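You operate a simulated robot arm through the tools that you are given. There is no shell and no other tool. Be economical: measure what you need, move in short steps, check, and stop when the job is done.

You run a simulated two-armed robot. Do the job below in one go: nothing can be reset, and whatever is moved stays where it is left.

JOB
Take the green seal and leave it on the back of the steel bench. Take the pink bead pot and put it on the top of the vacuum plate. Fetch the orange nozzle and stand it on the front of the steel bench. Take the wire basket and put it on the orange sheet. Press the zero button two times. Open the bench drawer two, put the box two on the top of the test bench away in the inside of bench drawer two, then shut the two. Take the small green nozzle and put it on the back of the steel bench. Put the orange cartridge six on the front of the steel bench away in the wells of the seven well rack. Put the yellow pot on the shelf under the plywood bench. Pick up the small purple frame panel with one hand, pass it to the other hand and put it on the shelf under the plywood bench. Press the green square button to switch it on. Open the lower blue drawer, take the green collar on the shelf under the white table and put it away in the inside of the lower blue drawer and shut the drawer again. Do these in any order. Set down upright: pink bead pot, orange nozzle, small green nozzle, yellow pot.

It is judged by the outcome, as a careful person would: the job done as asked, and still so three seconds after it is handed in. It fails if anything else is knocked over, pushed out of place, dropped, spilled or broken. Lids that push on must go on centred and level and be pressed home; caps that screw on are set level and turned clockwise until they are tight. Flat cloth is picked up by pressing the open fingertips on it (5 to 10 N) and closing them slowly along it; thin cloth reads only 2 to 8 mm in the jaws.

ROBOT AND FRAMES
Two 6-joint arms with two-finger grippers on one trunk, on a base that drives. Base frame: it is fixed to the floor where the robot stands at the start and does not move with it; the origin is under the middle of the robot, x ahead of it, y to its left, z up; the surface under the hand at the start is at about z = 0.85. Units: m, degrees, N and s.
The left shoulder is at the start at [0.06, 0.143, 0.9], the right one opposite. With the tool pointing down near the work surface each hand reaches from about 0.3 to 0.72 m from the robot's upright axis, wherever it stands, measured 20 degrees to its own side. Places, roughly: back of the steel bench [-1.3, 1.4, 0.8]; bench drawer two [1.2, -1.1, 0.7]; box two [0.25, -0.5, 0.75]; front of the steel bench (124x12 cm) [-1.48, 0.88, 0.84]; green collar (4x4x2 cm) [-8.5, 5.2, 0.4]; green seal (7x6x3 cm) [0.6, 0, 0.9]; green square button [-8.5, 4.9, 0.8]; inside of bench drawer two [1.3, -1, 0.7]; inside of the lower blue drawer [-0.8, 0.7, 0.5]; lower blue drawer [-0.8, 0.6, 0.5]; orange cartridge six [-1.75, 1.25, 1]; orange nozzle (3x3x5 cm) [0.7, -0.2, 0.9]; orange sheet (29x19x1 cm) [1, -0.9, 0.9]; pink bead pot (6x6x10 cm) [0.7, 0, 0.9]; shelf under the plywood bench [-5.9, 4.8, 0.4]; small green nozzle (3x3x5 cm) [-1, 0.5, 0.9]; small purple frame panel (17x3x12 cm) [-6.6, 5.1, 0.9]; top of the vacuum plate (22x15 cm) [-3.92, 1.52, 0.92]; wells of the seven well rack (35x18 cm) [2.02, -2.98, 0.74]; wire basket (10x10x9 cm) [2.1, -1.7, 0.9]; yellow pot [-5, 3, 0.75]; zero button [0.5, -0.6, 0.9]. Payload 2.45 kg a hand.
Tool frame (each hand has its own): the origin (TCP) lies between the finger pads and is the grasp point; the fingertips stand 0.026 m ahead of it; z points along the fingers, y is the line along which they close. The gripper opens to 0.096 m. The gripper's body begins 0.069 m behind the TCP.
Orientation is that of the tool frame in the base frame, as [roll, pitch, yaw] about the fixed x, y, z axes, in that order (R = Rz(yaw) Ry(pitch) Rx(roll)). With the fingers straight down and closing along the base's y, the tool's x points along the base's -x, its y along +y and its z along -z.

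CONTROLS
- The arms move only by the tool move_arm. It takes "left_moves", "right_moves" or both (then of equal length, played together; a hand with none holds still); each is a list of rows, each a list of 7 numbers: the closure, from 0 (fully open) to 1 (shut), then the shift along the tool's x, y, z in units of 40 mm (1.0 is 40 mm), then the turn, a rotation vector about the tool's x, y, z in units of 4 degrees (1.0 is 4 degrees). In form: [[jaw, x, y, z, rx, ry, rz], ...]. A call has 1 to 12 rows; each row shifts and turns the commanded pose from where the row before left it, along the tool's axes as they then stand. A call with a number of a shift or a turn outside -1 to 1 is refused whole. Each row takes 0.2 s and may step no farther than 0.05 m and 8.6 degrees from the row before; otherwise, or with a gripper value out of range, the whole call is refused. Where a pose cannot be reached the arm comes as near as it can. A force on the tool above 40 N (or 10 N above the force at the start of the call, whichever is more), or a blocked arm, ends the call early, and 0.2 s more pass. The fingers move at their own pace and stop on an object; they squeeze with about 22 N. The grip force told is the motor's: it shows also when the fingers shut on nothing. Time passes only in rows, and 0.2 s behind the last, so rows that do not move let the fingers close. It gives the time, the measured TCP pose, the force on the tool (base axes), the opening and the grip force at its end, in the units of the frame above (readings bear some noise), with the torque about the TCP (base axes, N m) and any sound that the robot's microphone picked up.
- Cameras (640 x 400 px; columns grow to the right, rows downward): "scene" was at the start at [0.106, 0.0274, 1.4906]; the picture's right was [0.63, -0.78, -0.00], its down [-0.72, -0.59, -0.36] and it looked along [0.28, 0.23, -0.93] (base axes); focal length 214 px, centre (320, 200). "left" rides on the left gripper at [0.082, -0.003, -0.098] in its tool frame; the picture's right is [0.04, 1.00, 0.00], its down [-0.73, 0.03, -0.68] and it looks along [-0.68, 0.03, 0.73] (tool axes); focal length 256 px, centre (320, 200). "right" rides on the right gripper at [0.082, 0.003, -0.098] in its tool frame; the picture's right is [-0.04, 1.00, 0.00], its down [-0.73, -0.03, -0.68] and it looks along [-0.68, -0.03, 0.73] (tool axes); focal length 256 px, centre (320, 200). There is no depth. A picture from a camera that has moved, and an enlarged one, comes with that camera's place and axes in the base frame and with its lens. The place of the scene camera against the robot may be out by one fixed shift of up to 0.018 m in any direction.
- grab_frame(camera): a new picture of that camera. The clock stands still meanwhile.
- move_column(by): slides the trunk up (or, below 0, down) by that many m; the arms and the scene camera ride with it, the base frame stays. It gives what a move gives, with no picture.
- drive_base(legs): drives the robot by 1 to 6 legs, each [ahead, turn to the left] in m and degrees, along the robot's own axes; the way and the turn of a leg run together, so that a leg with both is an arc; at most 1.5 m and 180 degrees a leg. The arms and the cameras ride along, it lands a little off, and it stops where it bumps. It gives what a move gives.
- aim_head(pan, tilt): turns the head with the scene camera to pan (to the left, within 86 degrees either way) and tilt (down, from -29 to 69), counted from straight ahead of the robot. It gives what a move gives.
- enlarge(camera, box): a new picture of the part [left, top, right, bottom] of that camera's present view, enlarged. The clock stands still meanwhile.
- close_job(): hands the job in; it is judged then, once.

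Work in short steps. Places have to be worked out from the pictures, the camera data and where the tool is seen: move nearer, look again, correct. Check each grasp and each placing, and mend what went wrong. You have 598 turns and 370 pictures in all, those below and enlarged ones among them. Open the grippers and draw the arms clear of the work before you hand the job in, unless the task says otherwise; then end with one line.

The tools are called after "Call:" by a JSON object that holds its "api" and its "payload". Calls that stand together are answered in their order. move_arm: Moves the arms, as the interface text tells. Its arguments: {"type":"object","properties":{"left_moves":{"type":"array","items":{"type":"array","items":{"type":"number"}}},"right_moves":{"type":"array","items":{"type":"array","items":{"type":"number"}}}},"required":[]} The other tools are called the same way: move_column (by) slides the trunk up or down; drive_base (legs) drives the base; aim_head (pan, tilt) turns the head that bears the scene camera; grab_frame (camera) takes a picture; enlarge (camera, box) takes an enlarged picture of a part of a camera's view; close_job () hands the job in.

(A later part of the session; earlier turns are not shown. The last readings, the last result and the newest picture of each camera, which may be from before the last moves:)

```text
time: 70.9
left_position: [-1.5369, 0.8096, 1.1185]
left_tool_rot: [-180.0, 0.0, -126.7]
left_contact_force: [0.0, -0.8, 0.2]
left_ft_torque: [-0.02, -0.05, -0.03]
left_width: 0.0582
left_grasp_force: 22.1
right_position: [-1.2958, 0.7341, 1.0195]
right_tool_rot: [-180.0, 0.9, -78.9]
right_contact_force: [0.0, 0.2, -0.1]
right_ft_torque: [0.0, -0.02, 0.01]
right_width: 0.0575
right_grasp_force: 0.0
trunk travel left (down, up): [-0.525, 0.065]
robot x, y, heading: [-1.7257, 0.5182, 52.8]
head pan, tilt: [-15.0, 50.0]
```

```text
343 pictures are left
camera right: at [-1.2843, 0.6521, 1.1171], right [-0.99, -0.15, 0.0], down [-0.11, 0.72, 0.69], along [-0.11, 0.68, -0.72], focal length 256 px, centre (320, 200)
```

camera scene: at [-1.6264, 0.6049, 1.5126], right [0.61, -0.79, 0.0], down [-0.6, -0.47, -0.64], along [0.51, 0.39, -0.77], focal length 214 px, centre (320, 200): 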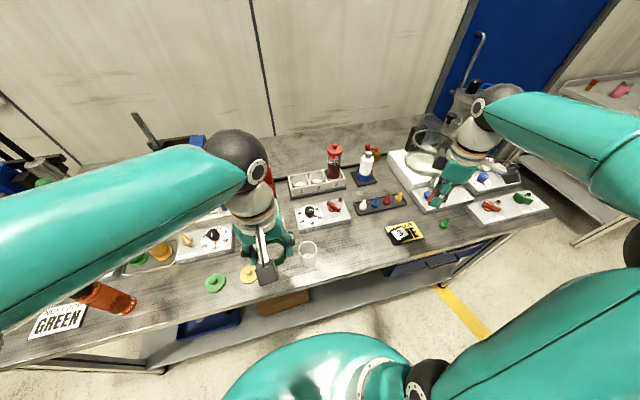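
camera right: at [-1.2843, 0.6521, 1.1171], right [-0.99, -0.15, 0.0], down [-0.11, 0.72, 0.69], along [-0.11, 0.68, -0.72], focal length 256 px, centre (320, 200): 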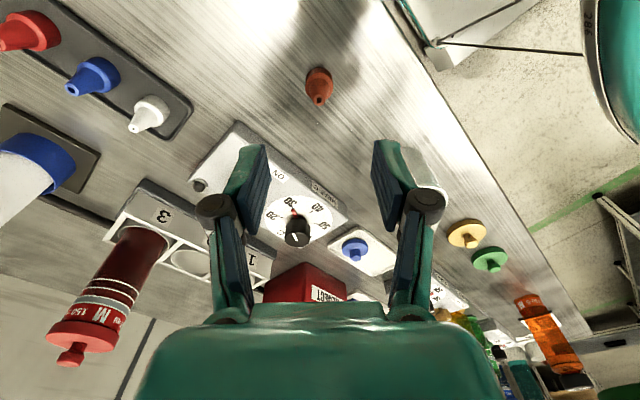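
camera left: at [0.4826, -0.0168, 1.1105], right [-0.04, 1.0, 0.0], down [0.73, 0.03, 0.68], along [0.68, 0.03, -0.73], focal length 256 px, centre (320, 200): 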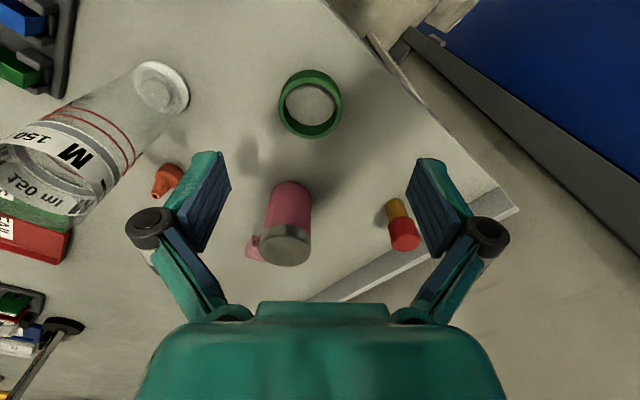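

The nozzle stands well. Now I draw the right hand back, and tilt the left hand (with the seal) forward 44 degrees to test how far it reaches over the bench back.

Call:
{"api": "move_arm", "payload": {"left_moves": [[1, 0, 0, 0, 0, -1, 0], [1, 0, 0, 0, 0, -1, 0], [1, 0, 0, 0, 0, -1, 0], [1, 0, 0, 0, 0, -1, 0], [1, 0, 0, 0, 0, -1, 0], [1, 0, 0, 0, 0, -1, 0], [1, 0, 0, 0, 0, -1, 0], [1, 0, 0, 0, 0, -1, 0], [1, 0, 0, 0, 0, -1, 0], [1, 0, 0, 0, 0, -1, 0], [1, 0, 0, 0, 0, -1, 0]], "right_moves": [[0.4, 0, 0, -1, 0, 0, 0], [0.4, 0, 0, -1, 0, 0, 0], [0.4, 1, -0.6, 0, 0, 0, 0], [0.4, 1, -0.6, 0, 0, 0, 0], [0.4, 1, -0.6, 0, 0, 0, 0], [0.4, 1, -0.6, 0, 0, 0, 0], [0.4, 0, 0, 0, 0, 0, 0], [0.4, 0, 0, 0, 0, 0, 0], [0.4, 0, 0, 0, 0, 0, 0], [0.4, 0, 0, 0, 0, 0, 0], [0.4, 0, 0, 0, 0, 0, 0]]}}

Call:
{"api": "grab_frame", "payload": {"camera": "left"}}

```text
time: 73.3
left_position: [-1.5344, 0.8083, 1.1188]
left_tool_rot: [-179.9, 44.1, -126.7]
left_contact_force: [0.1, 0.2, -1.6]
left_ft_torque: [-0.03, 0.02, 0.0]
left_width: 0.058
left_grasp_force: 22.3
right_position: [-1.1704, 0.5945, 1.0997]
right_tool_rot: [-179.8, 0.8, -78.8]
right_contact_force: [0.2, -0.5, -0.4]
right_ft_torque: [-0.04, 0.01, 0.02]
right_width: 0.0579
right_grasp_force: 0.1
trunk travel left (down, up): [-0.525, 0.065]
robot x, y, heading: [-1.7289, 0.5142, 52.8]
head pan, tilt: [-15.0, 50.0]
```

```text
342 pictures are left
camera left: at [-1.6099, 0.706, 1.1336], right [-0.82, 0.57, -0.03], down [0.01, 0.06, 1.0], along [0.57, 0.82, -0.06], focal length 256 px, centre (320, 200)
```

left: 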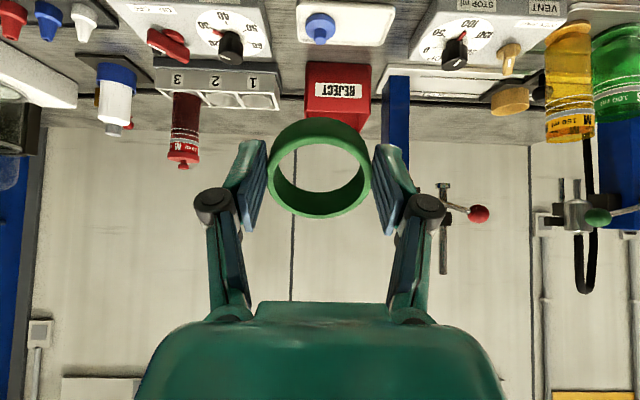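

Clear way. I move the seal forward over the bench in stages.

Call:
{"api": "move_arm", "payload": {"left_moves": [[1, -0.86, -0.2, 0.83, 0, 0, 0], [1, -0.86, -0.2, 0.83, 0, 0, 0], [1, -0.86, -0.2, 0.83, 0, 0, 0], [1, -0.86, -0.2, 0.83, 0, 0, 0], [1, -0.86, -0.2, 0.83, 0, 0, 0], [1, -0.86, -0.2, 0.83, 0, 0, 0], [1, -0.86, -0.2, 0.83, 0, 0, 0], [1, -0.86, -0.2, 0.83, 0, 0, 0], [1, -0.86, -0.2, 0.83, 0, 0, 0]]}}

Call:
{"api": "grab_frame", "payload": {"camera": "left"}}

```text
time: 75.3
left_position: [-1.2462, 1.0944, 1.1069]
left_tool_rot: [-180.0, 43.8, -126.7]
left_contact_force: [-0.7, -0.5, 1.2]
left_ft_torque: [-0.09, 0.0, -0.05]
left_width: 0.0583
left_grasp_force: 22.2
left hand out of reach, approached as far as the arm can: row 9
right_position: [-1.1721, 0.5953, 1.1018]
right_tool_rot: [-179.7, 0.8, -78.8]
right_contact_force: [-1.5, 0.3, 0.7]
right_ft_torque: [-0.02, -0.1, -0.01]
right_width: 0.0574
right_grasp_force: 0.1
trunk travel left (down, up): [-0.525, 0.065]
robot x, y, heading: [-1.7291, 0.5191, 52.7]
head pan, tilt: [-15.0, 50.0]
```

```text
341 pictures are left
camera left: at [-1.3228, 0.9918, 1.1226], right [-0.82, 0.57, -0.03], down [0.01, 0.07, 1.0], along [0.58, 0.82, -0.06], focal length 256 px, centre (320, 200)
```

left: 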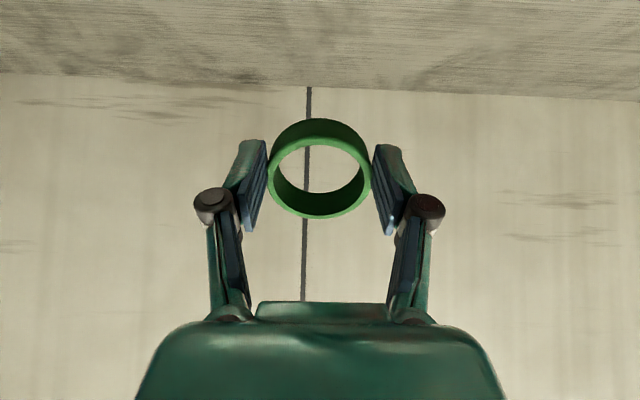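

Reach ended at bench depth ~0.37 m. Standing side-on to the bench puts the shoulder nearer, so I draw back, back off and turn parallel to the bench.

Call:
{"api": "move_arm", "payload": {"left_moves": [[1, 0.86, 0.2, -0.83, 0, 0, 0], [1, 0.86, 0.2, -0.83, 0, 0, 0], [1, 0.86, 0.2, -0.83, 0, 0, 0], [1, 0.86, 0.2, -0.83, 0, 0, 0], [1, 0.86, 0.2, -0.83, 0, 0, 0], [1, 0.86, 0.2, -0.83, 0, 0, 0], [1, 0.86, 0.2, -0.83, 0, 0, 0], [1, 0.86, 0.2, -0.83, 0, 0, 0]]}}

Call:
{"api": "drive_base", "payload": {"legs": [[-0.25, 0], [0, -70]]}}

Call:
{"api": "aim_head", "payload": {"pan": 70, "tilt": 50}}

Call:
{"api": "grab_frame", "payload": {"camera": "scene"}}

```text
time: 76.9
left_position: [-1.3031, 1.0581, 1.1966]
left_tool_rot: [179.5, 40.7, -118.6]
left_contact_force: [-0.5, 0.3, -0.6]
left_ft_torque: [-0.01, 0.02, 0.0]
left_width: 0.058
left_grasp_force: 22.2
left hand out of reach, approached as far as the arm can: row 1, 2, 3, 4, 5, 6, 7, 8
right_position: [-1.1683, 0.5954, 1.103]
right_tool_rot: [-179.8, 0.8, -79.0]
right_contact_force: [-0.1, 0.0, -0.3]
right_ft_torque: [0.0, 0.02, 0.02]
right_width: 0.0577
right_grasp_force: 0.0
trunk travel left (down, up): [-0.525, 0.065]
robot x, y, heading: [-1.7278, 0.5196, 52.7]
head pan, tilt: [-15.0, 50.0]
stopped in row 8 (left hand): the arm was blocked; the commanded pose is now the measured one
```

```text
time: 79.8
left_position: [-1.367, 0.7795, 1.1968]
left_tool_rot: [179.9, 41.1, -128.2]
left_contact_force: [0.6, -1.3, -0.6]
left_ft_torque: [0.01, 0.01, 0.04]
left_width: 0.0581
left_grasp_force: 22.2
right_position: [-1.3151, 0.3048, 1.1006]
right_tool_rot: [180.0, 0.8, -88.4]
right_contact_force: [0.0, -0.2, -0.3]
right_ft_torque: [0.0, 0.01, 0.0]
right_width: 0.0577
right_grasp_force: 0.0
trunk travel left (down, up): [-0.525, 0.065]
robot x, y, heading: [-1.8846, 0.3288, 43.1]
head pan, tilt: [-15.0, 50.0]
stopped in leg 2: the robot was blocked; the commanded pose is now the measured one
```

```text
time: 81.4
left_position: [-1.3687, 0.7791, 1.1998]
left_tool_rot: [180.0, 41.1, -128.1]
left_contact_force: [-0.6, 0.1, -0.2]
left_ft_torque: [-0.02, -0.02, -0.01]
left_width: 0.0583
left_grasp_force: 21.8
right_position: [-1.3151, 0.303, 1.1018]
right_tool_rot: [-179.9, 0.7, -88.5]
right_contact_force: [0.0, -0.1, -0.7]
right_ft_torque: [-0.01, -0.02, 0.04]
right_width: 0.0576
right_grasp_force: 0.2
trunk travel left (down, up): [-0.525, 0.065]
robot x, y, heading: [-1.8807, 0.3267, 43.2]
head pan, tilt: [70.0, 50.0]
```

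```text
340 pictures are left
camera scene: at [-1.8655, 0.431, 1.5126], right [0.92, 0.39, 0.0], down [0.3, -0.7, -0.64], along [-0.25, 0.59, -0.77], focal length 214 px, centre (320, 200)
```

scene: 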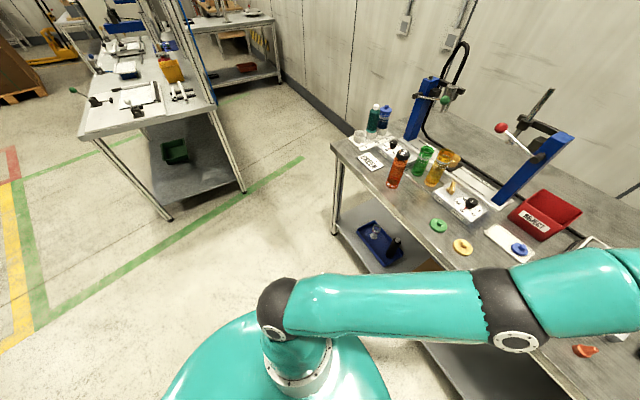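

Call:
{"api": "enlarge", "payload": {"camera": "scene", "box": [400, 140, 640, 400]}}

Call:
{"api": "aim_head", "payload": {"pan": 0, "tilt": 50}}

Call:
{"api": "grab_frame", "payload": {"camera": "scene"}}

```text
1.54 times, centred on (520, 270) of scene
camera zoom: at [-1.8655, 0.431, 1.5126], right [0.92, 0.39, 0.0], down [0.3, -0.7, -0.64], along [-0.25, 0.59, -0.77], focal length 330 px, centre (12, 92)
```

zoom: 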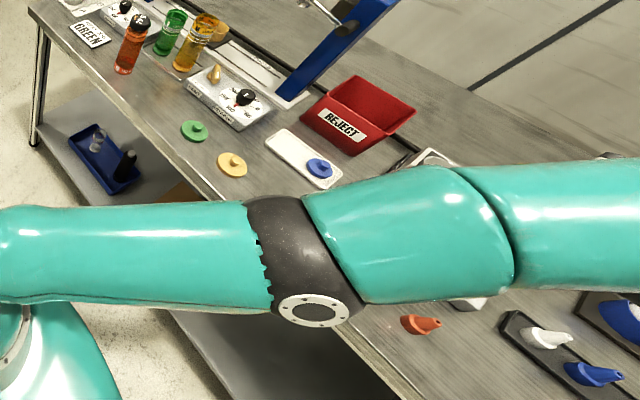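

```text
time: 82.8
left_position: [-1.3692, 0.7802, 1.199]
left_tool_rot: [180.0, 41.1, -128.0]
left_contact_force: [0.2, -0.8, -0.7]
left_ft_torque: [-0.01, 0.0, 0.01]
left_width: 0.0581
left_grasp_force: 22.0
right_position: [-1.3165, 0.3056, 1.1006]
right_tool_rot: [-179.8, 0.7, -88.5]
right_contact_force: [1.7, 0.0, 0.5]
right_ft_torque: [-0.02, 0.0, 0.01]
right_width: 0.0576
right_grasp_force: 0.1
trunk travel left (down, up): [-0.525, 0.065]
robot x, y, heading: [-1.8779, 0.3261, 43.0]
head pan, tilt: [0.0, 50.0]
```

```text
338 pictures are left
camera scene: at [-1.7791, 0.4129, 1.5125], right [0.68, -0.73, 0.0], down [-0.56, -0.52, -0.64], along [0.47, 0.44, -0.77], focal length 214 px, centre (320, 200)
```

scene: 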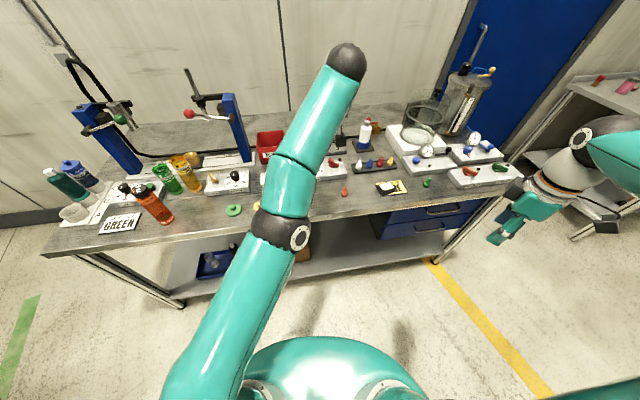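

Call:
{"api": "aim_head", "payload": {"pan": -86, "tilt": 45}}

Call:
{"api": "grab_frame", "payload": {"camera": "scene"}}

Call:
{"api": "aim_head", "payload": {"pan": 86, "tilt": 45}}

Call:
{"api": "grab_frame", "payload": {"camera": "scene"}}

```text
time: 84.4
left_position: [-1.3691, 0.779, 1.1997]
left_tool_rot: [-179.9, 41.0, -128.0]
left_contact_force: [-1.1, -0.2, -1.0]
left_ft_torque: [-0.02, 0.03, -0.02]
left_width: 0.058
left_grasp_force: 21.8
right_position: [-1.3155, 0.304, 1.1008]
right_tool_rot: [-179.8, 0.7, -88.5]
right_contact_force: [0.2, 0.0, -0.2]
right_ft_torque: [0.01, 0.0, 0.0]
right_width: 0.0575
right_grasp_force: 0.0
trunk travel left (down, up): [-0.525, 0.065]
robot x, y, heading: [-1.8807, 0.3265, 43.1]
head pan, tilt: [-85.9, 45.0]
```

```text
337 pictures are left
camera scene: at [-1.7756, 0.305, 1.5195], right [-0.68, -0.73, 0.0], down [-0.52, 0.48, -0.71], along [0.52, -0.48, -0.71], focal length 214 px, centre (320, 200)
```

scene: 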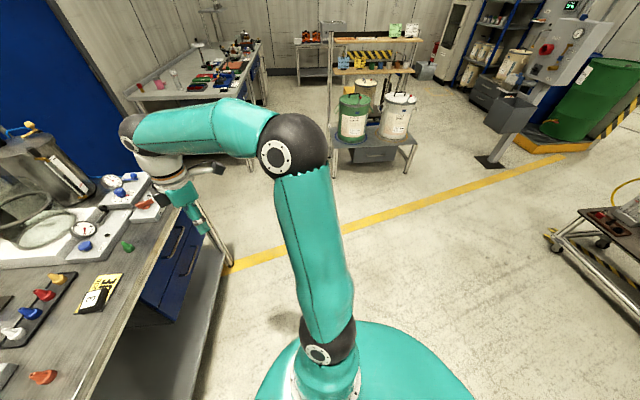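

```text
time: 87.0
left_position: [-1.3684, 0.7797, 1.1999]
left_tool_rot: [180.0, 41.1, -128.1]
left_contact_force: [-0.2, -0.3, 0.6]
left_ft_torque: [0.0, 0.03, -0.02]
left_width: 0.0581
left_grasp_force: 22.4
right_position: [-1.3164, 0.3041, 1.1011]
right_tool_rot: [-179.8, 0.8, -88.5]
right_contact_force: [0.5, 0.2, 0.7]
right_ft_torque: [-0.03, 0.01, -0.02]
right_width: 0.0578
right_grasp_force: 0.0
trunk travel left (down, up): [-0.525, 0.065]
robot x, y, heading: [-1.8801, 0.3303, 43.1]
head pan, tilt: [85.9, 45.0]
```

```text
336 pictures are left
camera scene: at [-1.8865, 0.4233, 1.5195], right [0.78, 0.63, 0.0], down [0.45, -0.55, -0.71], along [-0.45, 0.55, -0.71], focal length 214 px, centre (320, 200)
```

scene: 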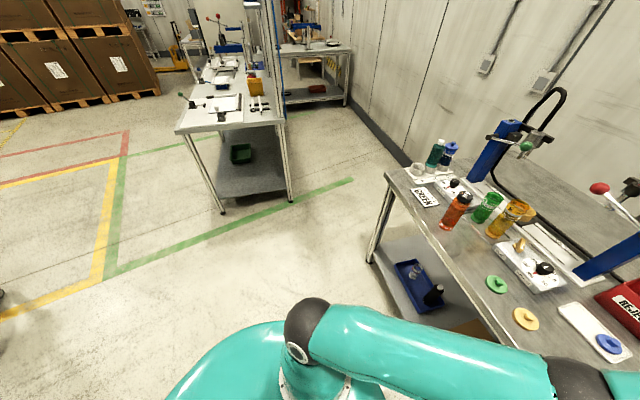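

Nothing visible touches the base. I back off a little more and try the turn again.

Call:
{"api": "drive_base", "payload": {"legs": [[-0.15, 0], [0, -30]]}}

```text
time: 90.0
left_position: [-1.3289, 0.3848, 1.2012]
left_tool_rot: [-178.3, 41.0, -155.4]
left_contact_force: [-0.2, 1.0, -0.1]
left_ft_torque: [0.02, -0.03, -0.01]
left_width: 0.0579
left_grasp_force: 21.9
right_position: [-1.5131, -0.0799, 1.1007]
right_tool_rot: [-180.0, 0.9, -118.5]
right_contact_force: [-0.3, -0.6, -0.5]
right_ft_torque: [-0.01, -0.02, 0.0]
right_width: 0.0578
right_grasp_force: 0.0
trunk travel left (down, up): [-0.525, 0.065]
robot x, y, heading: [-2.0008, 0.25, 13.0]
head pan, tilt: [85.9, 45.0]
```

The turn works from here. I bring the left hand in.

Call:
{"api": "move_arm", "payload": {"left_moves": [[1, 0.75, 0, -0.65, 0, 0, 0], [1, 0.75, 0, -0.65, 0, 0, 0], [1, 0.75, 0, -0.65, 0, 0, 0], [1, 0.75, 0, -0.65, 0, 0, 0], [1, 0.75, 0.5, -0.65, 0, 0, 0], [1, 0.75, 0.5, -0.65, 0, 0, 0], [1, 0, 1, 0, 0, 0, 0], [1, 0, 1, 0, 0, 0, 0]]}}

```text
time: 90.4
left_position: [-1.3367, 0.3731, 1.2089]
left_tool_rot: [-178.2, 41.1, -154.7]
left_contact_force: [-0.7, 2.4, 1.3]
left_ft_torque: [-0.23, 0.07, -0.14]
left_width: 0.058
left_grasp_force: 22.4
left hand out of reach, approached as far as the arm can: row 1
right_position: [-1.5124, -0.0892, 1.1]
right_tool_rot: [-179.9, 0.6, -118.8]
right_contact_force: [-0.9, 0.3, 0.7]
right_ft_torque: [-0.04, -0.03, -0.01]
right_width: 0.0576
right_grasp_force: 0.0
trunk travel left (down, up): [-0.525, 0.065]
robot x, y, heading: [-1.9965, 0.2466, 12.9]
head pan, tilt: [85.9, 45.0]
stopped in row 1 (left hand): the arm was blocked; the commanded pose is now the measured one
```

The straight retreat is blocked by the arm's posture. I try lowering the hand instead.

Call:
{"api": "move_arm", "payload": {"left_moves": [[1, 0.3, 0, 0.36, 0, 0, 0], [1, 0.6, 0, 0.7, 0, 0, 0], [1, 0.6, 0, 0.7, 0, 0, 0]]}}

Call:
{"api": "aim_head", "payload": {"pan": 20, "tilt": 45}}

Call:
{"api": "grab_frame", "payload": {"camera": "scene"}}

```text
time: 91.2
left_position: [-1.2986, 0.3801, 1.1422]
left_tool_rot: [-177.6, 41.1, -152.8]
left_contact_force: [0.2, 0.9, -0.8]
left_ft_torque: [0.01, 0.03, -0.02]
left_width: 0.0582
left_grasp_force: 21.4
left hand out of reach, approached as far as the arm can: row 1, 2, 3
right_position: [-1.5115, -0.0883, 1.1007]
right_tool_rot: [180.0, 0.7, -118.7]
right_contact_force: [0.1, 0.5, -0.4]
right_ft_torque: [-0.01, 0.01, 0.02]
right_width: 0.0579
right_grasp_force: 0.1
trunk travel left (down, up): [-0.525, 0.065]
robot x, y, heading: [-2.0001, 0.2425, 13.0]
head pan, tilt: [85.9, 45.0]
```

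```text
time: 92.6
left_position: [-1.2989, 0.3803, 1.1349]
left_tool_rot: [-177.9, 40.8, -153.1]
left_contact_force: [-0.3, -0.4, 0.7]
left_ft_torque: [0.0, 0.04, 0.0]
left_width: 0.0582
left_grasp_force: 21.8
right_position: [-1.5119, -0.0889, 1.1011]
right_tool_rot: [-180.0, 0.8, -118.7]
right_contact_force: [0.0, -0.5, -0.4]
right_ft_torque: [0.01, 0.01, -0.07]
right_width: 0.0578
right_grasp_force: 0.1
trunk travel left (down, up): [-0.525, 0.065]
robot x, y, heading: [-1.9962, 0.2458, 12.9]
head pan, tilt: [20.0, 45.0]
```

```text
335 pictures are left
camera scene: at [-1.8679, 0.2952, 1.5191], right [0.55, -0.84, 0.0], down [-0.59, -0.39, -0.71], along [0.59, 0.39, -0.71], focal length 214 px, centre (320, 200)
```

scene: 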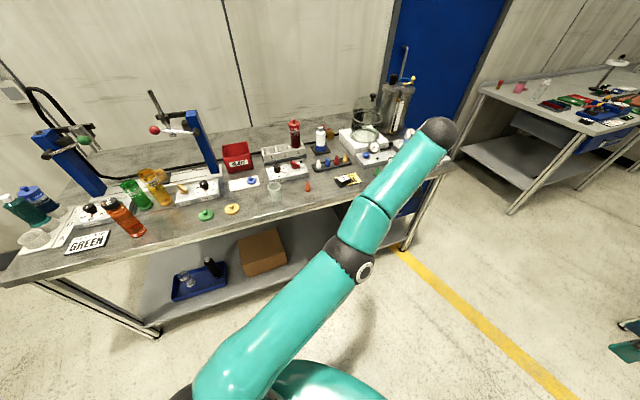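

Call:
{"api": "move_arm", "payload": {"left_moves": [[1, 0.5, 0.22, -0.1, 0, 0, 0], [1, 0.5, 0.22, -0.1, 0, 0, 0], [1, 0.5, 0.22, -0.1, 0, 0, 0], [1, 0.5, 0.22, -0.1, 0, 0, 0], [1, 0.5, 0.22, -0.1, 0, 0, 0]]}}

```text
time: 94.0
left_position: [-1.2973, 0.387, 1.1274]
left_tool_rot: [-177.4, 40.6, -150.3]
left_contact_force: [1.0, -1.2, 0.6]
left_ft_torque: [0.0, 0.01, -0.01]
left_width: 0.0582
left_grasp_force: 22.5
left hand out of reach, approached as far as the arm can: row 1, 2, 3, 4, 5
right_position: [-1.5114, -0.0868, 1.0997]
right_tool_rot: [-179.9, 0.7, -118.7]
right_contact_force: [-0.1, -0.6, 0.6]
right_ft_torque: [-0.04, -0.03, 0.0]
right_width: 0.0576
right_grasp_force: 0.1
trunk travel left (down, up): [-0.525, 0.065]
robot x, y, heading: [-1.9998, 0.2439, 13.1]
head pan, tilt: [20.0, 45.0]
stopped in row 5 (left hand): the arm was blocked; the commanded pose is now the measured one
```

The arm seems stretched in a singular posture. I try turning the wrist upright again to free it.

Call:
{"api": "move_arm", "payload": {"left_moves": [[1, 0.5, 0, 0.3, 0, 1, 0], [1, 0.5, 0, 0.3, 0, 1, 0], [1, 0.5, 0, 0.3, 0, 1, 0], [1, 0.5, 0, 0.3, 0, 1, 0], [1, 0.5, 0, 0.3, 0, 1, 0], [1, 0.5, 0, 0.3, 0, 1, 0], [1, 0.5, 0, 0.3, 0, 1, 0], [1, 0.5, 0, 0.3, 0, 1, 0]]}}

```text
time: 95.8
left_position: [-1.3636, 0.3248, 0.9776]
left_tool_rot: [-178.3, 8.4, -152.0]
left_contact_force: [-0.4, 0.5, -0.2]
left_ft_torque: [-0.06, -0.01, -0.05]
left_width: 0.058
left_grasp_force: 22.1
left hand out of reach, approached as far as the arm can: row 2, 4, 5, 6, 7, 8
right_position: [-1.5127, -0.0882, 1.1004]
right_tool_rot: [179.9, 0.8, -118.6]
right_contact_force: [0.2, -0.2, 0.0]
right_ft_torque: [0.02, -0.04, 0.02]
right_width: 0.0577
right_grasp_force: 0.0
trunk travel left (down, up): [-0.525, 0.065]
robot x, y, heading: [-1.9994, 0.2431, 12.8]
head pan, tilt: [20.0, 45.0]
```

It moved. Now I pull the hand back toward the robot.

Call:
{"api": "move_arm", "payload": {"left_moves": [[1, 0.5, 0, 0, 0, 0.5, 0], [1, 1, 0, 0, 0, 0.5, 0], [1, 1, 0, 0, 0, 0.5, 0], [1, 1, 0, 0, 0, 0.5, 0], [1, 1, 0, 0, 0, 0, 0], [1, 1, 0, 0, 0, 0, 0]]}}

Call:
{"api": "grab_frame", "payload": {"camera": "scene"}}

```text
time: 97.4
left_position: [-1.3986, 0.3082, 0.9749]
left_tool_rot: [-178.9, -1.8, -145.4]
left_contact_force: [-0.4, 1.0, 0.9]
left_ft_torque: [-0.03, 0.0, -0.03]
left_width: 0.058
left_grasp_force: 21.8
left hand out of reach, approached as far as the arm can: row 1, 2, 3, 4, 5, 6
right_position: [-1.5127, -0.0871, 1.1007]
right_tool_rot: [-179.9, 0.8, -118.7]
right_contact_force: [-0.1, -0.1, -0.1]
right_ft_torque: [0.01, 0.0, -0.01]
right_width: 0.0576
right_grasp_force: 0.0
trunk travel left (down, up): [-0.525, 0.065]
robot x, y, heading: [-1.9978, 0.2415, 12.8]
head pan, tilt: [20.0, 45.0]
stopped in row 6 (left hand): the arm was blocked; the commanded pose is now the measured one
```

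```text
334 pictures are left
camera scene: at [-1.8677, 0.2956, 1.5192], right [0.55, -0.84, 0.0], down [-0.59, -0.39, -0.71], along [0.59, 0.39, -0.71], focal length 214 px, centre (320, 200)
```

scene: 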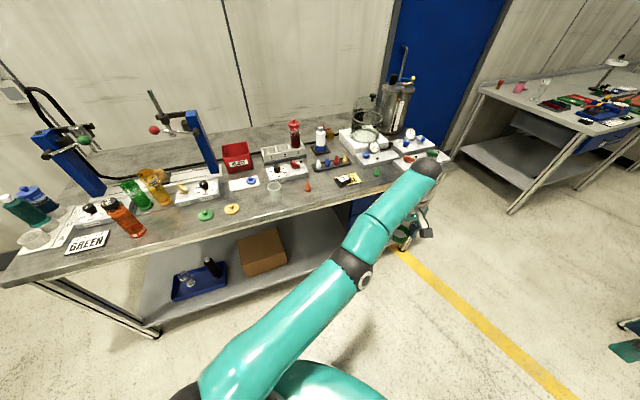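

The arm is bending slowly; I keep pulling back.

Call:
{"api": "move_arm", "payload": {"left_moves": [[1, 0.5, 0, 0, 0, 0, 0], [1, 1, 0, 0, 0, 0, 0], [1, 1, 0, 0, 0, 0, 0], [1, 1, 0, 0, 0, 0, 0], [1, 1, 0, 0, 0, 0, 0], [1, 0, 0, 0, 0, 0, 0]]}}

```text
time: 99.0
left_position: [-1.4075, 0.3058, 0.9808]
left_tool_rot: [-180.0, -4.1, -139.2]
left_contact_force: [-0.1, 0.7, 0.2]
left_ft_torque: [-0.02, -0.02, 0.01]
left_width: 0.058
left_grasp_force: 22.0
left hand out of reach, approached as far as the arm can: row 1, 2, 3, 4, 5
right_position: [-1.5123, -0.0877, 1.1037]
right_tool_rot: [-180.0, 0.8, -118.8]
right_contact_force: [0.2, 0.1, -0.3]
right_ft_torque: [-0.03, -0.02, -0.01]
right_width: 0.0578
right_grasp_force: 0.0
trunk travel left (down, up): [-0.525, 0.065]
robot x, y, heading: [-1.9968, 0.2468, 12.9]
head pan, tilt: [20.0, 45.0]
stopped in row 6 (left hand): the arm was blocked; the commanded pose is now the measured one
```

Call:
{"api": "move_arm", "payload": {"left_moves": [[1, 0.5, 0.3, -0.5, 0, 0, 0], [1, 0.6, 0.3, -0.7, 0, 0, 0], [1, 0.6, 0.3, -0.7, 0, 0, 0], [1, 0.6, 0.3, -0.7, 0, 0, 0]]}}

Call:
{"api": "grab_frame", "payload": {"camera": "scene"}}

```text
time: 100.0
left_position: [-1.4438, 0.31, 1.067]
left_tool_rot: [178.9, -5.0, -137.1]
left_contact_force: [-0.3, 0.2, -0.2]
left_ft_torque: [-0.01, -0.06, 0.01]
left_width: 0.0579
left_grasp_force: 22.4
left hand out of reach, approached as far as the arm can: row 1, 2, 3, 4
right_position: [-1.514, -0.087, 1.1031]
right_tool_rot: [-179.9, 0.8, -118.7]
right_contact_force: [-0.3, 0.3, 0.4]
right_ft_torque: [-0.05, -0.04, 0.05]
right_width: 0.0574
right_grasp_force: 0.1
trunk travel left (down, up): [-0.525, 0.065]
robot x, y, heading: [-1.9953, 0.2437, 13.2]
head pan, tilt: [20.0, 45.0]
```

```text
333 pictures are left
camera scene: at [-1.8704, 0.2953, 1.5196], right [0.55, -0.84, 0.0], down [-0.59, -0.39, -0.71], along [0.59, 0.39, -0.71], focal length 214 px, centre (320, 200)
```

scene: 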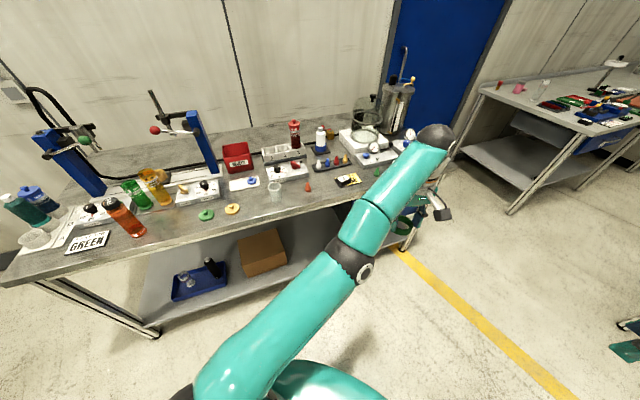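

The hand is over free floor in the aisle. I sweep it well down, which should rotate the elbow to its usual side, then pull back.

Call:
{"api": "move_arm", "payload": {"left_moves": [[1, 0, 0, 1, 0, 0, 0], [1, 0, 0, 1, 0, 0, 0], [1, 0, 0, 1, 0, 0, 0], [1, 0, 0, 1, 0, 0, 0], [1, 0, 0, 1, 0, 0, 0], [1, 0, 0, 1, 0, 0, 0], [1, 0, 0, 1, 0, 0, 0], [1, 0, 0, 1, 0, 0, 0], [1, 0, 0, 1, 0, 0, 0]]}}

Call:
{"api": "move_arm", "payload": {"left_moves": [[1, 0.5, 0, 0, 0, 0, 0], [1, 1, 0, 0, 0, 0, 0], [1, 1, 0, 0, 0, 0, 0], [1, 1, 0, 0, 0, 0, 0]]}}

```text
time: 102.0
left_position: [-1.4426, 0.3098, 1.0672]
left_tool_rot: [178.8, -5.2, -137.2]
left_contact_force: [-0.1, 0.2, -0.6]
left_ft_torque: [0.02, 0.0, 0.02]
left_width: 0.0582
left_grasp_force: 22.3
left hand out of reach, approached as far as the arm can: row 1, 2, 3, 4, 5, 6, 7, 8, 9
right_position: [-1.5108, -0.0874, 1.1014]
right_tool_rot: [-179.9, 0.7, -118.7]
right_contact_force: [0.0, -0.5, 0.6]
right_ft_torque: [0.01, -0.02, 0.01]
right_width: 0.0576
right_grasp_force: 0.1
trunk travel left (down, up): [-0.525, 0.065]
robot x, y, heading: [-1.9976, 0.2455, 12.9]
head pan, tilt: [20.0, 45.0]
```

```text
time: 102.8
left_position: [-1.4427, 0.3063, 1.0662]
left_tool_rot: [178.8, -6.6, -129.5]
left_contact_force: [0.0, 0.0, -0.2]
left_ft_torque: [0.02, 0.01, 0.0]
left_width: 0.0584
left_grasp_force: 21.9
left hand out of reach, approached as far as the arm can: row 1, 2, 3
right_position: [-1.5124, -0.0879, 1.1035]
right_tool_rot: [180.0, 0.7, -118.7]
right_contact_force: [0.7, -0.6, 0.1]
right_ft_torque: [0.0, 0.0, -0.02]
right_width: 0.0575
right_grasp_force: 0.1
trunk travel left (down, up): [-0.525, 0.065]
robot x, y, heading: [-1.998, 0.2416, 12.9]
head pan, tilt: [20.0, 45.0]
stopped in row 3 (left hand): the arm was blocked; the commanded pose is now the measured one
```

Call:
{"api": "move_arm", "payload": {"left_moves": [[1, -0.3, 0, 0.7, 0, 0, 0], [1, -0.3, 0, 0.7, 0, 0, 0], [1, -0.3, 0, 0.7, 0, 0, 0]]}}

Call:
{"api": "move_arm", "payload": {"left_moves": [[1, 0, 0, 0.7, 0, 0, 1], [1, 0, 0, 0.7, 0, 0, 1], [1, 0, 0, 0.7, 0, 0, 1], [1, 0, 0, 0, 0, 0, 1]]}}

```text
time: 103.5
left_position: [-1.4364, 0.3314, 1.052]
left_tool_rot: [177.8, -7.1, -129.9]
left_contact_force: [0.1, 0.0, 0.1]
left_ft_torque: [-0.02, 0.03, 0.0]
left_width: 0.058
left_grasp_force: 21.9
left hand out of reach, approached as far as the arm can: row 1, 2, 3
right_position: [-1.5114, -0.0879, 1.1025]
right_tool_rot: [179.9, 0.8, -118.8]
right_contact_force: [0.0, -0.1, -0.1]
right_ft_torque: [0.0, 0.0, 0.05]
right_width: 0.0578
right_grasp_force: 0.0
trunk travel left (down, up): [-0.525, 0.065]
robot x, y, heading: [-1.998, 0.2446, 13.2]
head pan, tilt: [20.0, 45.0]
```

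```text
time: 104.5
left_position: [-1.4357, 0.3322, 1.0568]
left_tool_rot: [-179.7, -7.0, -146.1]
left_contact_force: [-0.5, 0.5, 1.0]
left_ft_torque: [0.0, 0.0, 0.0]
left_width: 0.058
left_grasp_force: 21.6
left hand out of reach, approached as far as the arm can: row 1, 2, 3, 4
right_position: [-1.5123, -0.0881, 1.1042]
right_tool_rot: [180.0, 0.7, -118.9]
right_contact_force: [0.2, 0.3, 0.7]
right_ft_torque: [-0.02, -0.01, 0.0]
right_width: 0.0575
right_grasp_force: 0.0
trunk travel left (down, up): [-0.525, 0.065]
robot x, y, heading: [-1.9932, 0.2439, 13.2]
head pan, tilt: [20.0, 45.0]
```

I command a motion that matches pure elbow flexing (hand down and tilting back a bit).

Call:
{"api": "move_arm", "payload": {"left_moves": [[1, 0, 0, 0.35, 0, 1, 0], [1, 0, 0, 0.35, 0, 1, 0], [1, 0.05, 0, 0.35, 0, 1, 0], [1, 0.1, 0, 0.35, 0, 1, 0], [1, 0.1, 0, 0.35, 0, 1, 0], [1, 0.1, 0, 0.35, 0, 1, 0]]}}

```text
time: 106.0
left_position: [-1.4703, 0.3124, 0.9824]
left_tool_rot: [-179.3, -30.6, -146.3]
left_contact_force: [0.3, -0.7, -0.4]
left_ft_torque: [0.01, 0.0, -0.01]
left_width: 0.0582
left_grasp_force: 22.1
left hand out of reach, approached as far as the arm can: row 3
right_position: [-1.5118, -0.0881, 1.1018]
right_tool_rot: [180.0, 0.7, -118.7]
right_contact_force: [0.3, -0.1, 0.0]
right_ft_torque: [0.01, 0.0, 0.01]
right_width: 0.0575
right_grasp_force: 0.0
trunk travel left (down, up): [-0.525, 0.065]
robot x, y, heading: [-1.9957, 0.2444, 13.1]
head pan, tilt: [20.0, 45.0]
```

It followed. Now I pull back while turning the tool upright.

Call:
{"api": "move_arm", "payload": {"left_moves": [[1, 0.6, 0, 0.3, 0, 0, 0], [1, 0.6, 0, 0.3, 0, 0, 0], [1, 0.6, 0, 0.2, 0, -1, 0], [1, 0.6, 0, 0.2, 0, -1, 0], [1, 0.6, 0, 0, 0, -1, 0], [1, 0.6, 0, 0, 0, -1, 0], [1, 0, 0, 0, 0, -1, 0], [1, 0, 0, 0, 0, -1, 0], [1, 0, 0, 0, 0, -1, 0], [1, 0, 0, 0, 0, -0.6, 0]]}}

Call:
{"api": "grab_frame", "payload": {"camera": "scene"}}

```text
time: 108.2
left_position: [-1.5929, 0.2289, 1.0111]
left_tool_rot: [-179.4, -0.3, -145.9]
left_contact_force: [1.2, 0.1, -0.6]
left_ft_torque: [0.03, 0.01, -0.03]
left_width: 0.0582
left_grasp_force: 22.1
right_position: [-1.5121, -0.0877, 1.1028]
right_tool_rot: [-179.9, 0.7, -118.6]
right_contact_force: [-0.3, -0.2, 0.8]
right_ft_torque: [-0.02, 0.0, 0.01]
right_width: 0.0577
right_grasp_force: 0.0
trunk travel left (down, up): [-0.525, 0.065]
robot x, y, heading: [-1.9966, 0.2474, 12.8]
head pan, tilt: [20.0, 45.0]
```

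```text
332 pictures are left
camera scene: at [-1.8683, 0.295, 1.5195], right [0.55, -0.84, 0.0], down [-0.59, -0.39, -0.71], along [0.59, 0.39, -0.71], focal length 214 px, centre (320, 200)
```

scene: 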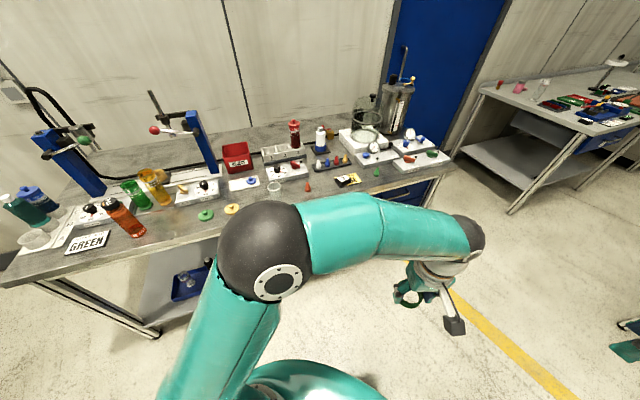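

The arm is back in its normal posture. I now drive to about 0.4 m from the bench edge and turn side-on to gain shoulder reach.

Call:
{"api": "drive_base", "payload": {"legs": [[0, 39], [0.34, 0], [0, -65]]}}

Call:
{"api": "aim_head", "payload": {"pan": 55, "tilt": 45}}

Call:
{"api": "grab_frame", "payload": {"camera": "scene"}}

```text
time: 115.7
left_position: [-1.4051, 0.3364, 1.035]
left_tool_rot: [-176.5, 0.0, -168.7]
left_contact_force: [0.1, -0.6, -0.4]
left_ft_torque: [0.0, -0.03, -0.01]
left_width: 0.0584
left_grasp_force: 22.4
right_position: [-1.4922, 0.002, 1.1028]
right_tool_rot: [179.9, 0.8, -144.5]
right_contact_force: [0.6, -0.6, -0.4]
right_ft_torque: [0.02, 0.0, 0.04]
right_width: 0.0576
right_grasp_force: 0.1
trunk travel left (down, up): [-0.525, 0.065]
robot x, y, heading: [-1.7767, 0.5429, -12.4]
head pan, tilt: [20.0, 45.0]
```

```text
time: 116.7
left_position: [-1.4045, 0.3379, 1.0343]
left_tool_rot: [-176.5, 0.0, -168.3]
left_contact_force: [-0.1, -0.6, 0.3]
left_ft_torque: [0.05, 0.02, -0.01]
left_width: 0.0581
left_grasp_force: 21.6
right_position: [-1.4928, 0.0029, 1.1025]
right_tool_rot: [180.0, 0.7, -144.5]
right_contact_force: [-0.6, 0.1, 0.2]
right_ft_torque: [0.03, -0.02, 0.03]
right_width: 0.0578
right_grasp_force: 0.1
trunk travel left (down, up): [-0.525, 0.065]
robot x, y, heading: [-1.7788, 0.5474, -12.8]
head pan, tilt: [55.0, 45.0]
```

```text
331 pictures are left
camera scene: at [-1.6562, 0.5787, 1.5188], right [0.67, -0.74, 0.0], down [-0.52, -0.48, -0.71], along [0.52, 0.48, -0.71], focal length 214 px, centre (320, 200)
```

scene: 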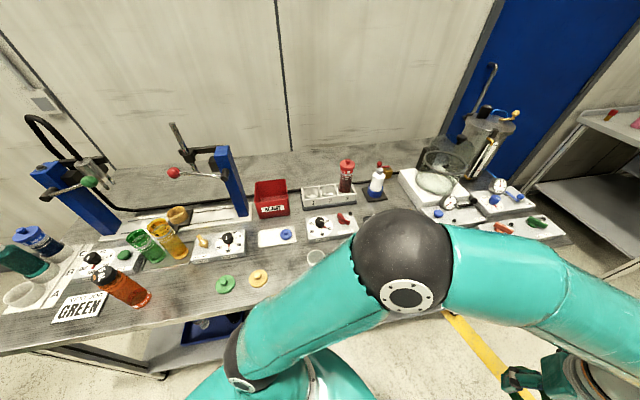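

The glassware all stands. To reach the back with the tool tilted, the gripper camera must be on top, so I turn the left tool about its axis (in free air).

Call:
{"api": "move_arm", "payload": {"left_moves": [[1, 0, 0, 0, 0, 0, 1], [1, 0, 0, 0, 0, 0, 1], [1, 0, 0, 0, 0, 0, 1], [1, 0, 0, 0, 0, 0, 1], [1, 0, 0, 0, 0, 0, 1], [1, 0, 0, 0, 0, 0, 1], [1, 0, 0, 0, 0, 0, 1], [1, 0, 0, 0, 0, 0, 1], [1, 0, 0, 0, 0, 0, 1], [1, 0, 0, 0, 0, 0, 1], [1, 0, 0, 0, 0, 0, 1], [1, 0, 0, 0, 0, 0, 1]]}}

Call:
{"api": "move_arm", "payload": {"left_moves": [[1, 0, 0, 0, 0, 0, 1], [1, 0, 0, 0, 0, 0, 1], [1, 0, 0, 0, 0, 0, 1], [1, 0, 0, 0, 0, 0, 1], [1, 0, 0, 0, 0, 0, 1], [1, 0, 0, 0, 0, 0, 1], [1, 0, 0, 0, 0, 0, 1], [1, 0, 0, 0, 0, 0, 1], [1, 0, 0, 0, 0, 0, 1], [1, 0, 0, 0, 0, 0, 1], [1, 0, 0, 0, 0, 0, 1], [1, 0, 0, 0, 0, 0, 1]]}}

```text
time: 119.3
left_position: [-1.4032, 0.3378, 1.034]
left_tool_rot: [-177.7, 2.6, 143.7]
left_contact_force: [0.0, 0.6, -0.2]
left_ft_torque: [0.0, 0.01, 0.02]
left_width: 0.0581
left_grasp_force: 21.7
right_position: [-1.493, 0.0032, 1.1032]
right_tool_rot: [-179.9, 0.7, -144.4]
right_contact_force: [-0.6, -0.3, -0.3]
right_ft_torque: [-0.01, 0.01, -0.01]
right_width: 0.0575
right_grasp_force: 0.1
trunk travel left (down, up): [-0.525, 0.065]
robot x, y, heading: [-1.7765, 0.5451, -12.8]
head pan, tilt: [55.0, 45.0]
```

```text
time: 121.9
left_position: [-1.4031, 0.3385, 1.0351]
left_tool_rot: [179.7, 3.4, 95.6]
left_contact_force: [0.6, -0.3, -0.4]
left_ft_torque: [-0.04, 0.01, 0.01]
left_width: 0.0582
left_grasp_force: 22.1
right_position: [-1.4924, 0.002, 1.1045]
right_tool_rot: [180.0, 0.6, -144.5]
right_contact_force: [-1.1, -0.4, 0.8]
right_ft_torque: [0.06, -0.05, -0.01]
right_width: 0.0574
right_grasp_force: 0.1
trunk travel left (down, up): [-0.525, 0.065]
robot x, y, heading: [-1.7792, 0.5444, -12.4]
head pan, tilt: [55.0, 45.0]
```

Call:
{"api": "move_arm", "payload": {"left_moves": [[1, 0, 0, 0, 0, 0, 1], [1, 0, 0, 0, 0, 0, 1], [1, 0, 0, 0, 0, 0, 1], [1, 0, 0, 0, 0, 0, 1], [1, 0, 0, 0, 0, 0, 1], [1, 0, 0, 0, 0, 0, 1], [1, 0, 0, 0, 0, 0, 1], [1, 0, 0, 0, 0, 0, 1], [1, 0, 0, 0, 0, 0, 1], [1, 0, 0, 0, 0, 0, 1], [1, 0, 0, 0, 0, 0, 1], [1, 0, 0, 0, 0, 0, 1]]}}

```text
time: 124.5
left_position: [-1.4034, 0.3374, 1.0333]
left_tool_rot: [177.2, 2.1, 47.5]
left_contact_force: [-0.8, 0.8, 0.6]
left_ft_torque: [-0.02, 0.0, 0.01]
left_width: 0.0582
left_grasp_force: 22.5
right_position: [-1.492, 0.0026, 1.1029]
right_tool_rot: [-180.0, 0.7, -144.5]
right_contact_force: [-0.2, 0.6, 0.0]
right_ft_torque: [0.01, -0.01, -0.01]
right_width: 0.0576
right_grasp_force: 0.0
trunk travel left (down, up): [-0.525, 0.065]
robot x, y, heading: [-1.7772, 0.5443, -12.5]
head pan, tilt: [55.0, 45.0]
```

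I level the tool and carry the seal over the free strip spot between the cup and the yellow disc.

Call:
{"api": "move_arm", "payload": {"left_moves": [[1, 0.72, -0.89, 0, 0.7, 0.52, 0], [1, 0.72, -0.89, 0, 0, 0, 0], [1, 0.72, -0.89, 0, 0, 0, 0], [1, 0.72, -0.89, 0, 0, 0, 0], [1, 0.72, -0.89, 0, 0, 0, 0], [1, 0.72, -0.89, 0, 0, 0, 0], [1, 0.72, -0.89, 0, 0, 0, 0], [1, 0.72, -0.89, 0, 0, 0, 0], [1, 0.72, -0.89, 0, 0, 0, 0], [1, 0.72, -0.89, 0, 0, 0, 0], [1, 0.72, -0.89, 0, 0, 0, 0], [1, 0.72, -0.89, 0, 0, 0, 0]]}}

Call:
{"api": "grab_frame", "payload": {"camera": "left"}}

```text
time: 127.1
left_position: [-1.4845, 0.8804, 1.0314]
left_tool_rot: [179.8, -0.1, 47.2]
left_contact_force: [-0.6, 0.1, 0.3]
left_ft_torque: [-0.01, 0.0, -0.02]
left_width: 0.058
left_grasp_force: 22.0
right_position: [-1.4928, 0.0029, 1.1031]
right_tool_rot: [179.9, 0.7, -144.4]
right_contact_force: [-0.6, -0.1, 1.1]
right_ft_torque: [-0.03, -0.03, 0.01]
right_width: 0.0576
right_grasp_force: 0.0
trunk travel left (down, up): [-0.525, 0.065]
robot x, y, heading: [-1.7764, 0.5436, -12.7]
head pan, tilt: [55.0, 45.0]
```

```text
330 pictures are left
camera left: at [-1.4337, 0.9438, 1.1301], right [0.76, -0.65, 0.0], down [-0.48, -0.56, 0.68], along [-0.44, -0.52, -0.74], focal length 256 px, centre (320, 200)
```

left: 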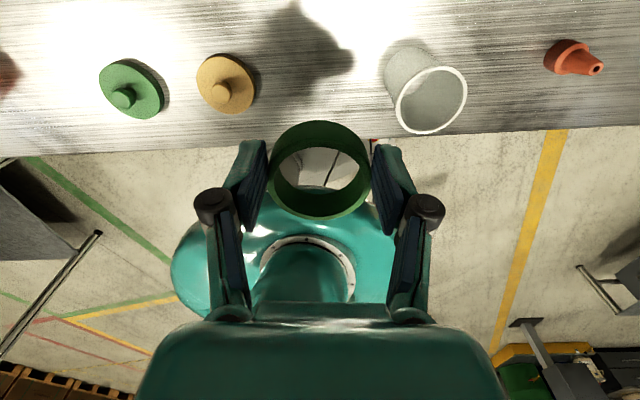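

The landing spot (323,73) lies free between disc and cup. I lower and release the seal.

Call:
{"api": "move_arm", "payload": {"left_moves": [[1, 0, 0, 1, 0, 0, 0], [1, 0, 0, 1, 0, 0, 0], [1, 0, 0, 1, 0, 0, 0], [1, 0, 0, 0.6, 0, 0, 0], [1, 0, 0, 0.15, 0, 0, 0]]}}

```text
time: 128.3
left_position: [-1.4845, 0.8801, 0.8839]
left_tool_rot: [179.9, -0.3, 47.4]
left_contact_force: [0.0, 0.0, 21.8]
left_ft_torque: [-0.07, 0.05, -0.01]
left_width: 0.0591
left_grasp_force: 21.3
right_position: [-1.4917, 0.0032, 1.1039]
right_tool_rot: [180.0, 0.9, -144.4]
right_contact_force: [0.4, -0.6, -0.1]
right_ft_torque: [-0.02, -0.01, 0.01]
right_width: 0.0579
right_grasp_force: 0.0
trunk travel left (down, up): [-0.525, 0.065]
robot x, y, heading: [-1.7812, 0.5449, -12.7]
head pan, tilt: [55.0, 45.0]
```

Contact made. I open a little and tilt the tool forward 56 degrees about the ring for a grip suited to the far reach.

Call:
{"api": "move_arm", "payload": {"left_moves": [[0.2, 0, 0, -0.05, 0, 0, 0], [0.2, 0, 0, 0, 0, 0, 0], [0.2, 0, 0, 0, 0, 1, 0], [0.2, 0, 0, 0, 0, 1, 0], [0.2, 0, 0, 0, 0, 1, 0], [0.2, 0, 0, 0, 0, 1, 0], [0.2, 0, 0, 0, 0, 1, 0], [0.2, 0, 0, 0, 0, 1, 0], [0.2, 0, 0, 0, 0, 1, 0], [0.2, 0, 0, 0, 0, 1, 0], [0.2, 0, 0, 0, 0, 1, 0], [0.2, 0, 0, 0, 0, 1, 0]]}}

Call:
{"api": "grab_frame", "payload": {"camera": "left"}}

```text
time: 130.9
left_position: [-1.369, 0.9624, 0.9167]
left_tool_rot: [179.9, -40.1, 47.4]
left_contact_force: [-0.2, 0.4, -0.6]
left_ft_torque: [0.0, -0.01, -0.02]
left_width: 0.0767
left_grasp_force: 0.0
left hand out of reach, approached as far as the arm can: row 3, 4, 5, 6, 7, 8, 9, 10, 11, 12
right_position: [-1.4922, 0.0031, 1.1037]
right_tool_rot: [-180.0, 0.7, -144.6]
right_contact_force: [-0.6, -0.2, -0.1]
right_ft_torque: [-0.03, 0.02, 0.01]
right_width: 0.0576
right_grasp_force: 0.0
trunk travel left (down, up): [-0.525, 0.065]
robot x, y, heading: [-1.7756, 0.5439, -12.6]
head pan, tilt: [55.0, 45.0]
```

```text
329 pictures are left
camera left: at [-1.3742, 0.9652, 1.045], right [0.76, -0.65, 0.03], down [-0.66, -0.75, 0.05], along [-0.01, -0.05, -1.0], focal length 256 px, centre (320, 200)
```

left: 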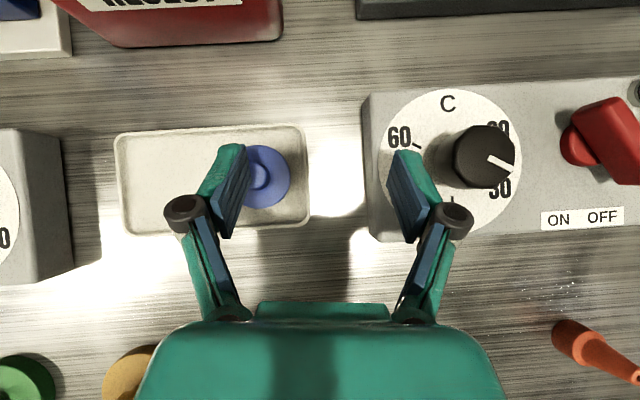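

The target was inside the minimum reach, so the hand slid forward. I stop and check the state from the head.

Call:
{"api": "aim_head", "payload": {"pan": 60, "tilt": 60}}

Call:
{"api": "grab_frame", "payload": {"camera": "scene"}}

```text
time: 131.6
left_position: [-1.371, 0.962, 0.9165]
left_tool_rot: [180.0, -40.0, 47.4]
left_contact_force: [0.1, 0.4, -0.5]
left_ft_torque: [-0.01, -0.01, -0.02]
left_width: 0.0766
left_grasp_force: 0.1
right_position: [-1.4927, 0.0026, 1.1038]
right_tool_rot: [180.0, 0.7, -144.4]
right_contact_force: [-0.4, -0.4, 0.0]
right_ft_torque: [-0.02, 0.02, -0.02]
right_width: 0.0574
right_grasp_force: 0.1
trunk travel left (down, up): [-0.525, 0.065]
robot x, y, heading: [-1.7777, 0.5491, -12.7]
head pan, tilt: [60.0, 60.0]
```

```text
328 pictures are left
camera scene: at [-1.6713, 0.5736, 1.5001], right [0.74, -0.68, 0.0], down [-0.59, -0.64, -0.5], along [0.34, 0.37, -0.87], focal length 214 px, centre (320, 200)
```

scene: 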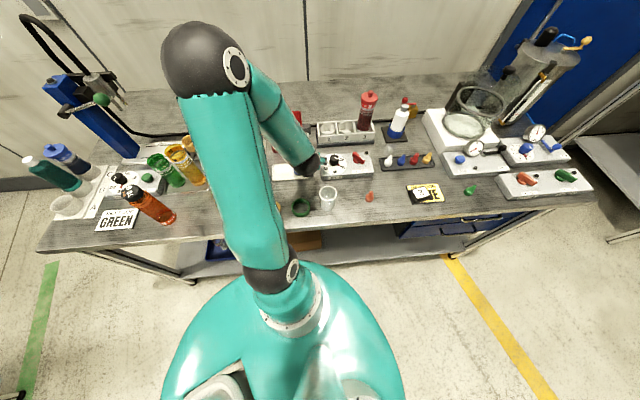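

Call:
{"api": "enlarge", "payload": {"camera": "scene", "box": [260, 150, 380, 225]}}

```text
5.33 times, centred on (320, 188) of scene
camera zoom: at [-1.6713, 0.5736, 1.5001], right [0.74, -0.68, 0.0], down [-0.59, -0.64, -0.5], along [0.34, 0.37, -0.87], focal length 1144 px, centre (320, 267)
```

zoom: 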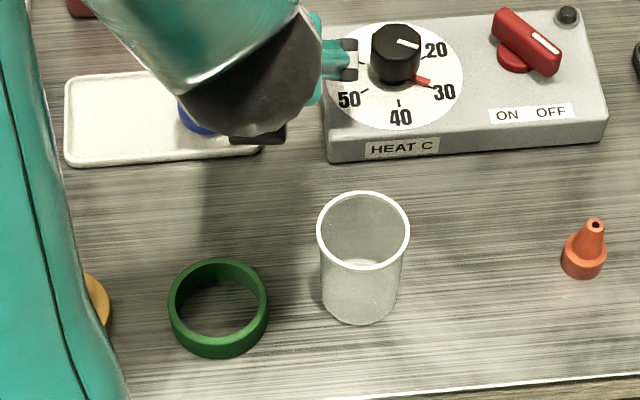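

The seal, cup and nozzle are all fine. I raise the left hand, then back the robot up to get a workable distance for the tilted grip.

Call:
{"api": "move_arm", "payload": {"left_moves": [[0.2, 0.64, 0, -0.77, 0, 0, 0], [0.2, 0.64, 0, -0.77, 0, 0, 0], [0.2, 0.64, 0, -0.77, 0, 0, 0], [0.2, 0.64, 0, -0.77, 0, 0, 0]]}}

Call:
{"api": "drive_base", "payload": {"legs": [[-0.35, 0]]}}

Call:
{"api": "grab_frame", "payload": {"camera": "scene"}}

```text
time: 132.6
left_position: [-1.371, 0.9611, 1.0785]
left_tool_rot: [179.9, -40.2, 47.4]
left_contact_force: [-0.1, 0.7, -0.2]
left_ft_torque: [0.01, 0.01, 0.01]
left_width: 0.0768
left_grasp_force: 0.0
right_position: [-1.4926, 0.0026, 1.1033]
right_tool_rot: [-179.9, 0.7, -144.5]
right_contact_force: [0.0, 0.2, -1.2]
right_ft_torque: [0.01, 0.02, 0.03]
right_width: 0.0575
right_grasp_force: 0.1
trunk travel left (down, up): [-0.525, 0.065]
robot x, y, heading: [-1.7772, 0.5481, -12.7]
head pan, tilt: [60.0, 60.0]
```

```text
time: 134.9
left_position: [-1.7181, 1.0397, 1.078]
left_tool_rot: [180.0, -40.0, 47.4]
left_contact_force: [0.0, 0.0, 0.1]
left_ft_torque: [-0.03, 0.0, -0.02]
left_width: 0.0768
left_grasp_force: 0.1
right_position: [-1.8374, 0.0806, 1.1033]
right_tool_rot: [-179.9, 0.8, -144.4]
right_contact_force: [-0.4, -0.3, 0.9]
right_ft_torque: [0.01, -0.06, 0.01]
right_width: 0.0575
right_grasp_force: 0.1
trunk travel left (down, up): [-0.525, 0.065]
robot x, y, heading: [-2.1225, 0.6193, -12.6]
head pan, tilt: [60.0, 60.0]
```

```text
326 pictures are left
camera scene: at [-2.0178, 0.6512, 1.5001], right [0.74, -0.68, 0.0], down [-0.59, -0.64, -0.5], along [0.34, 0.37, -0.87], focal length 214 px, centre (320, 200)
```

scene: 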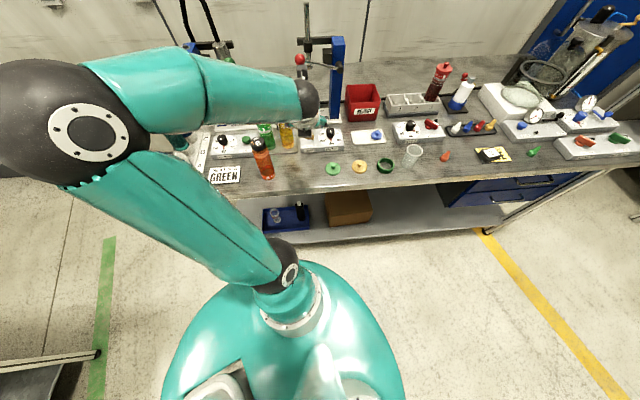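

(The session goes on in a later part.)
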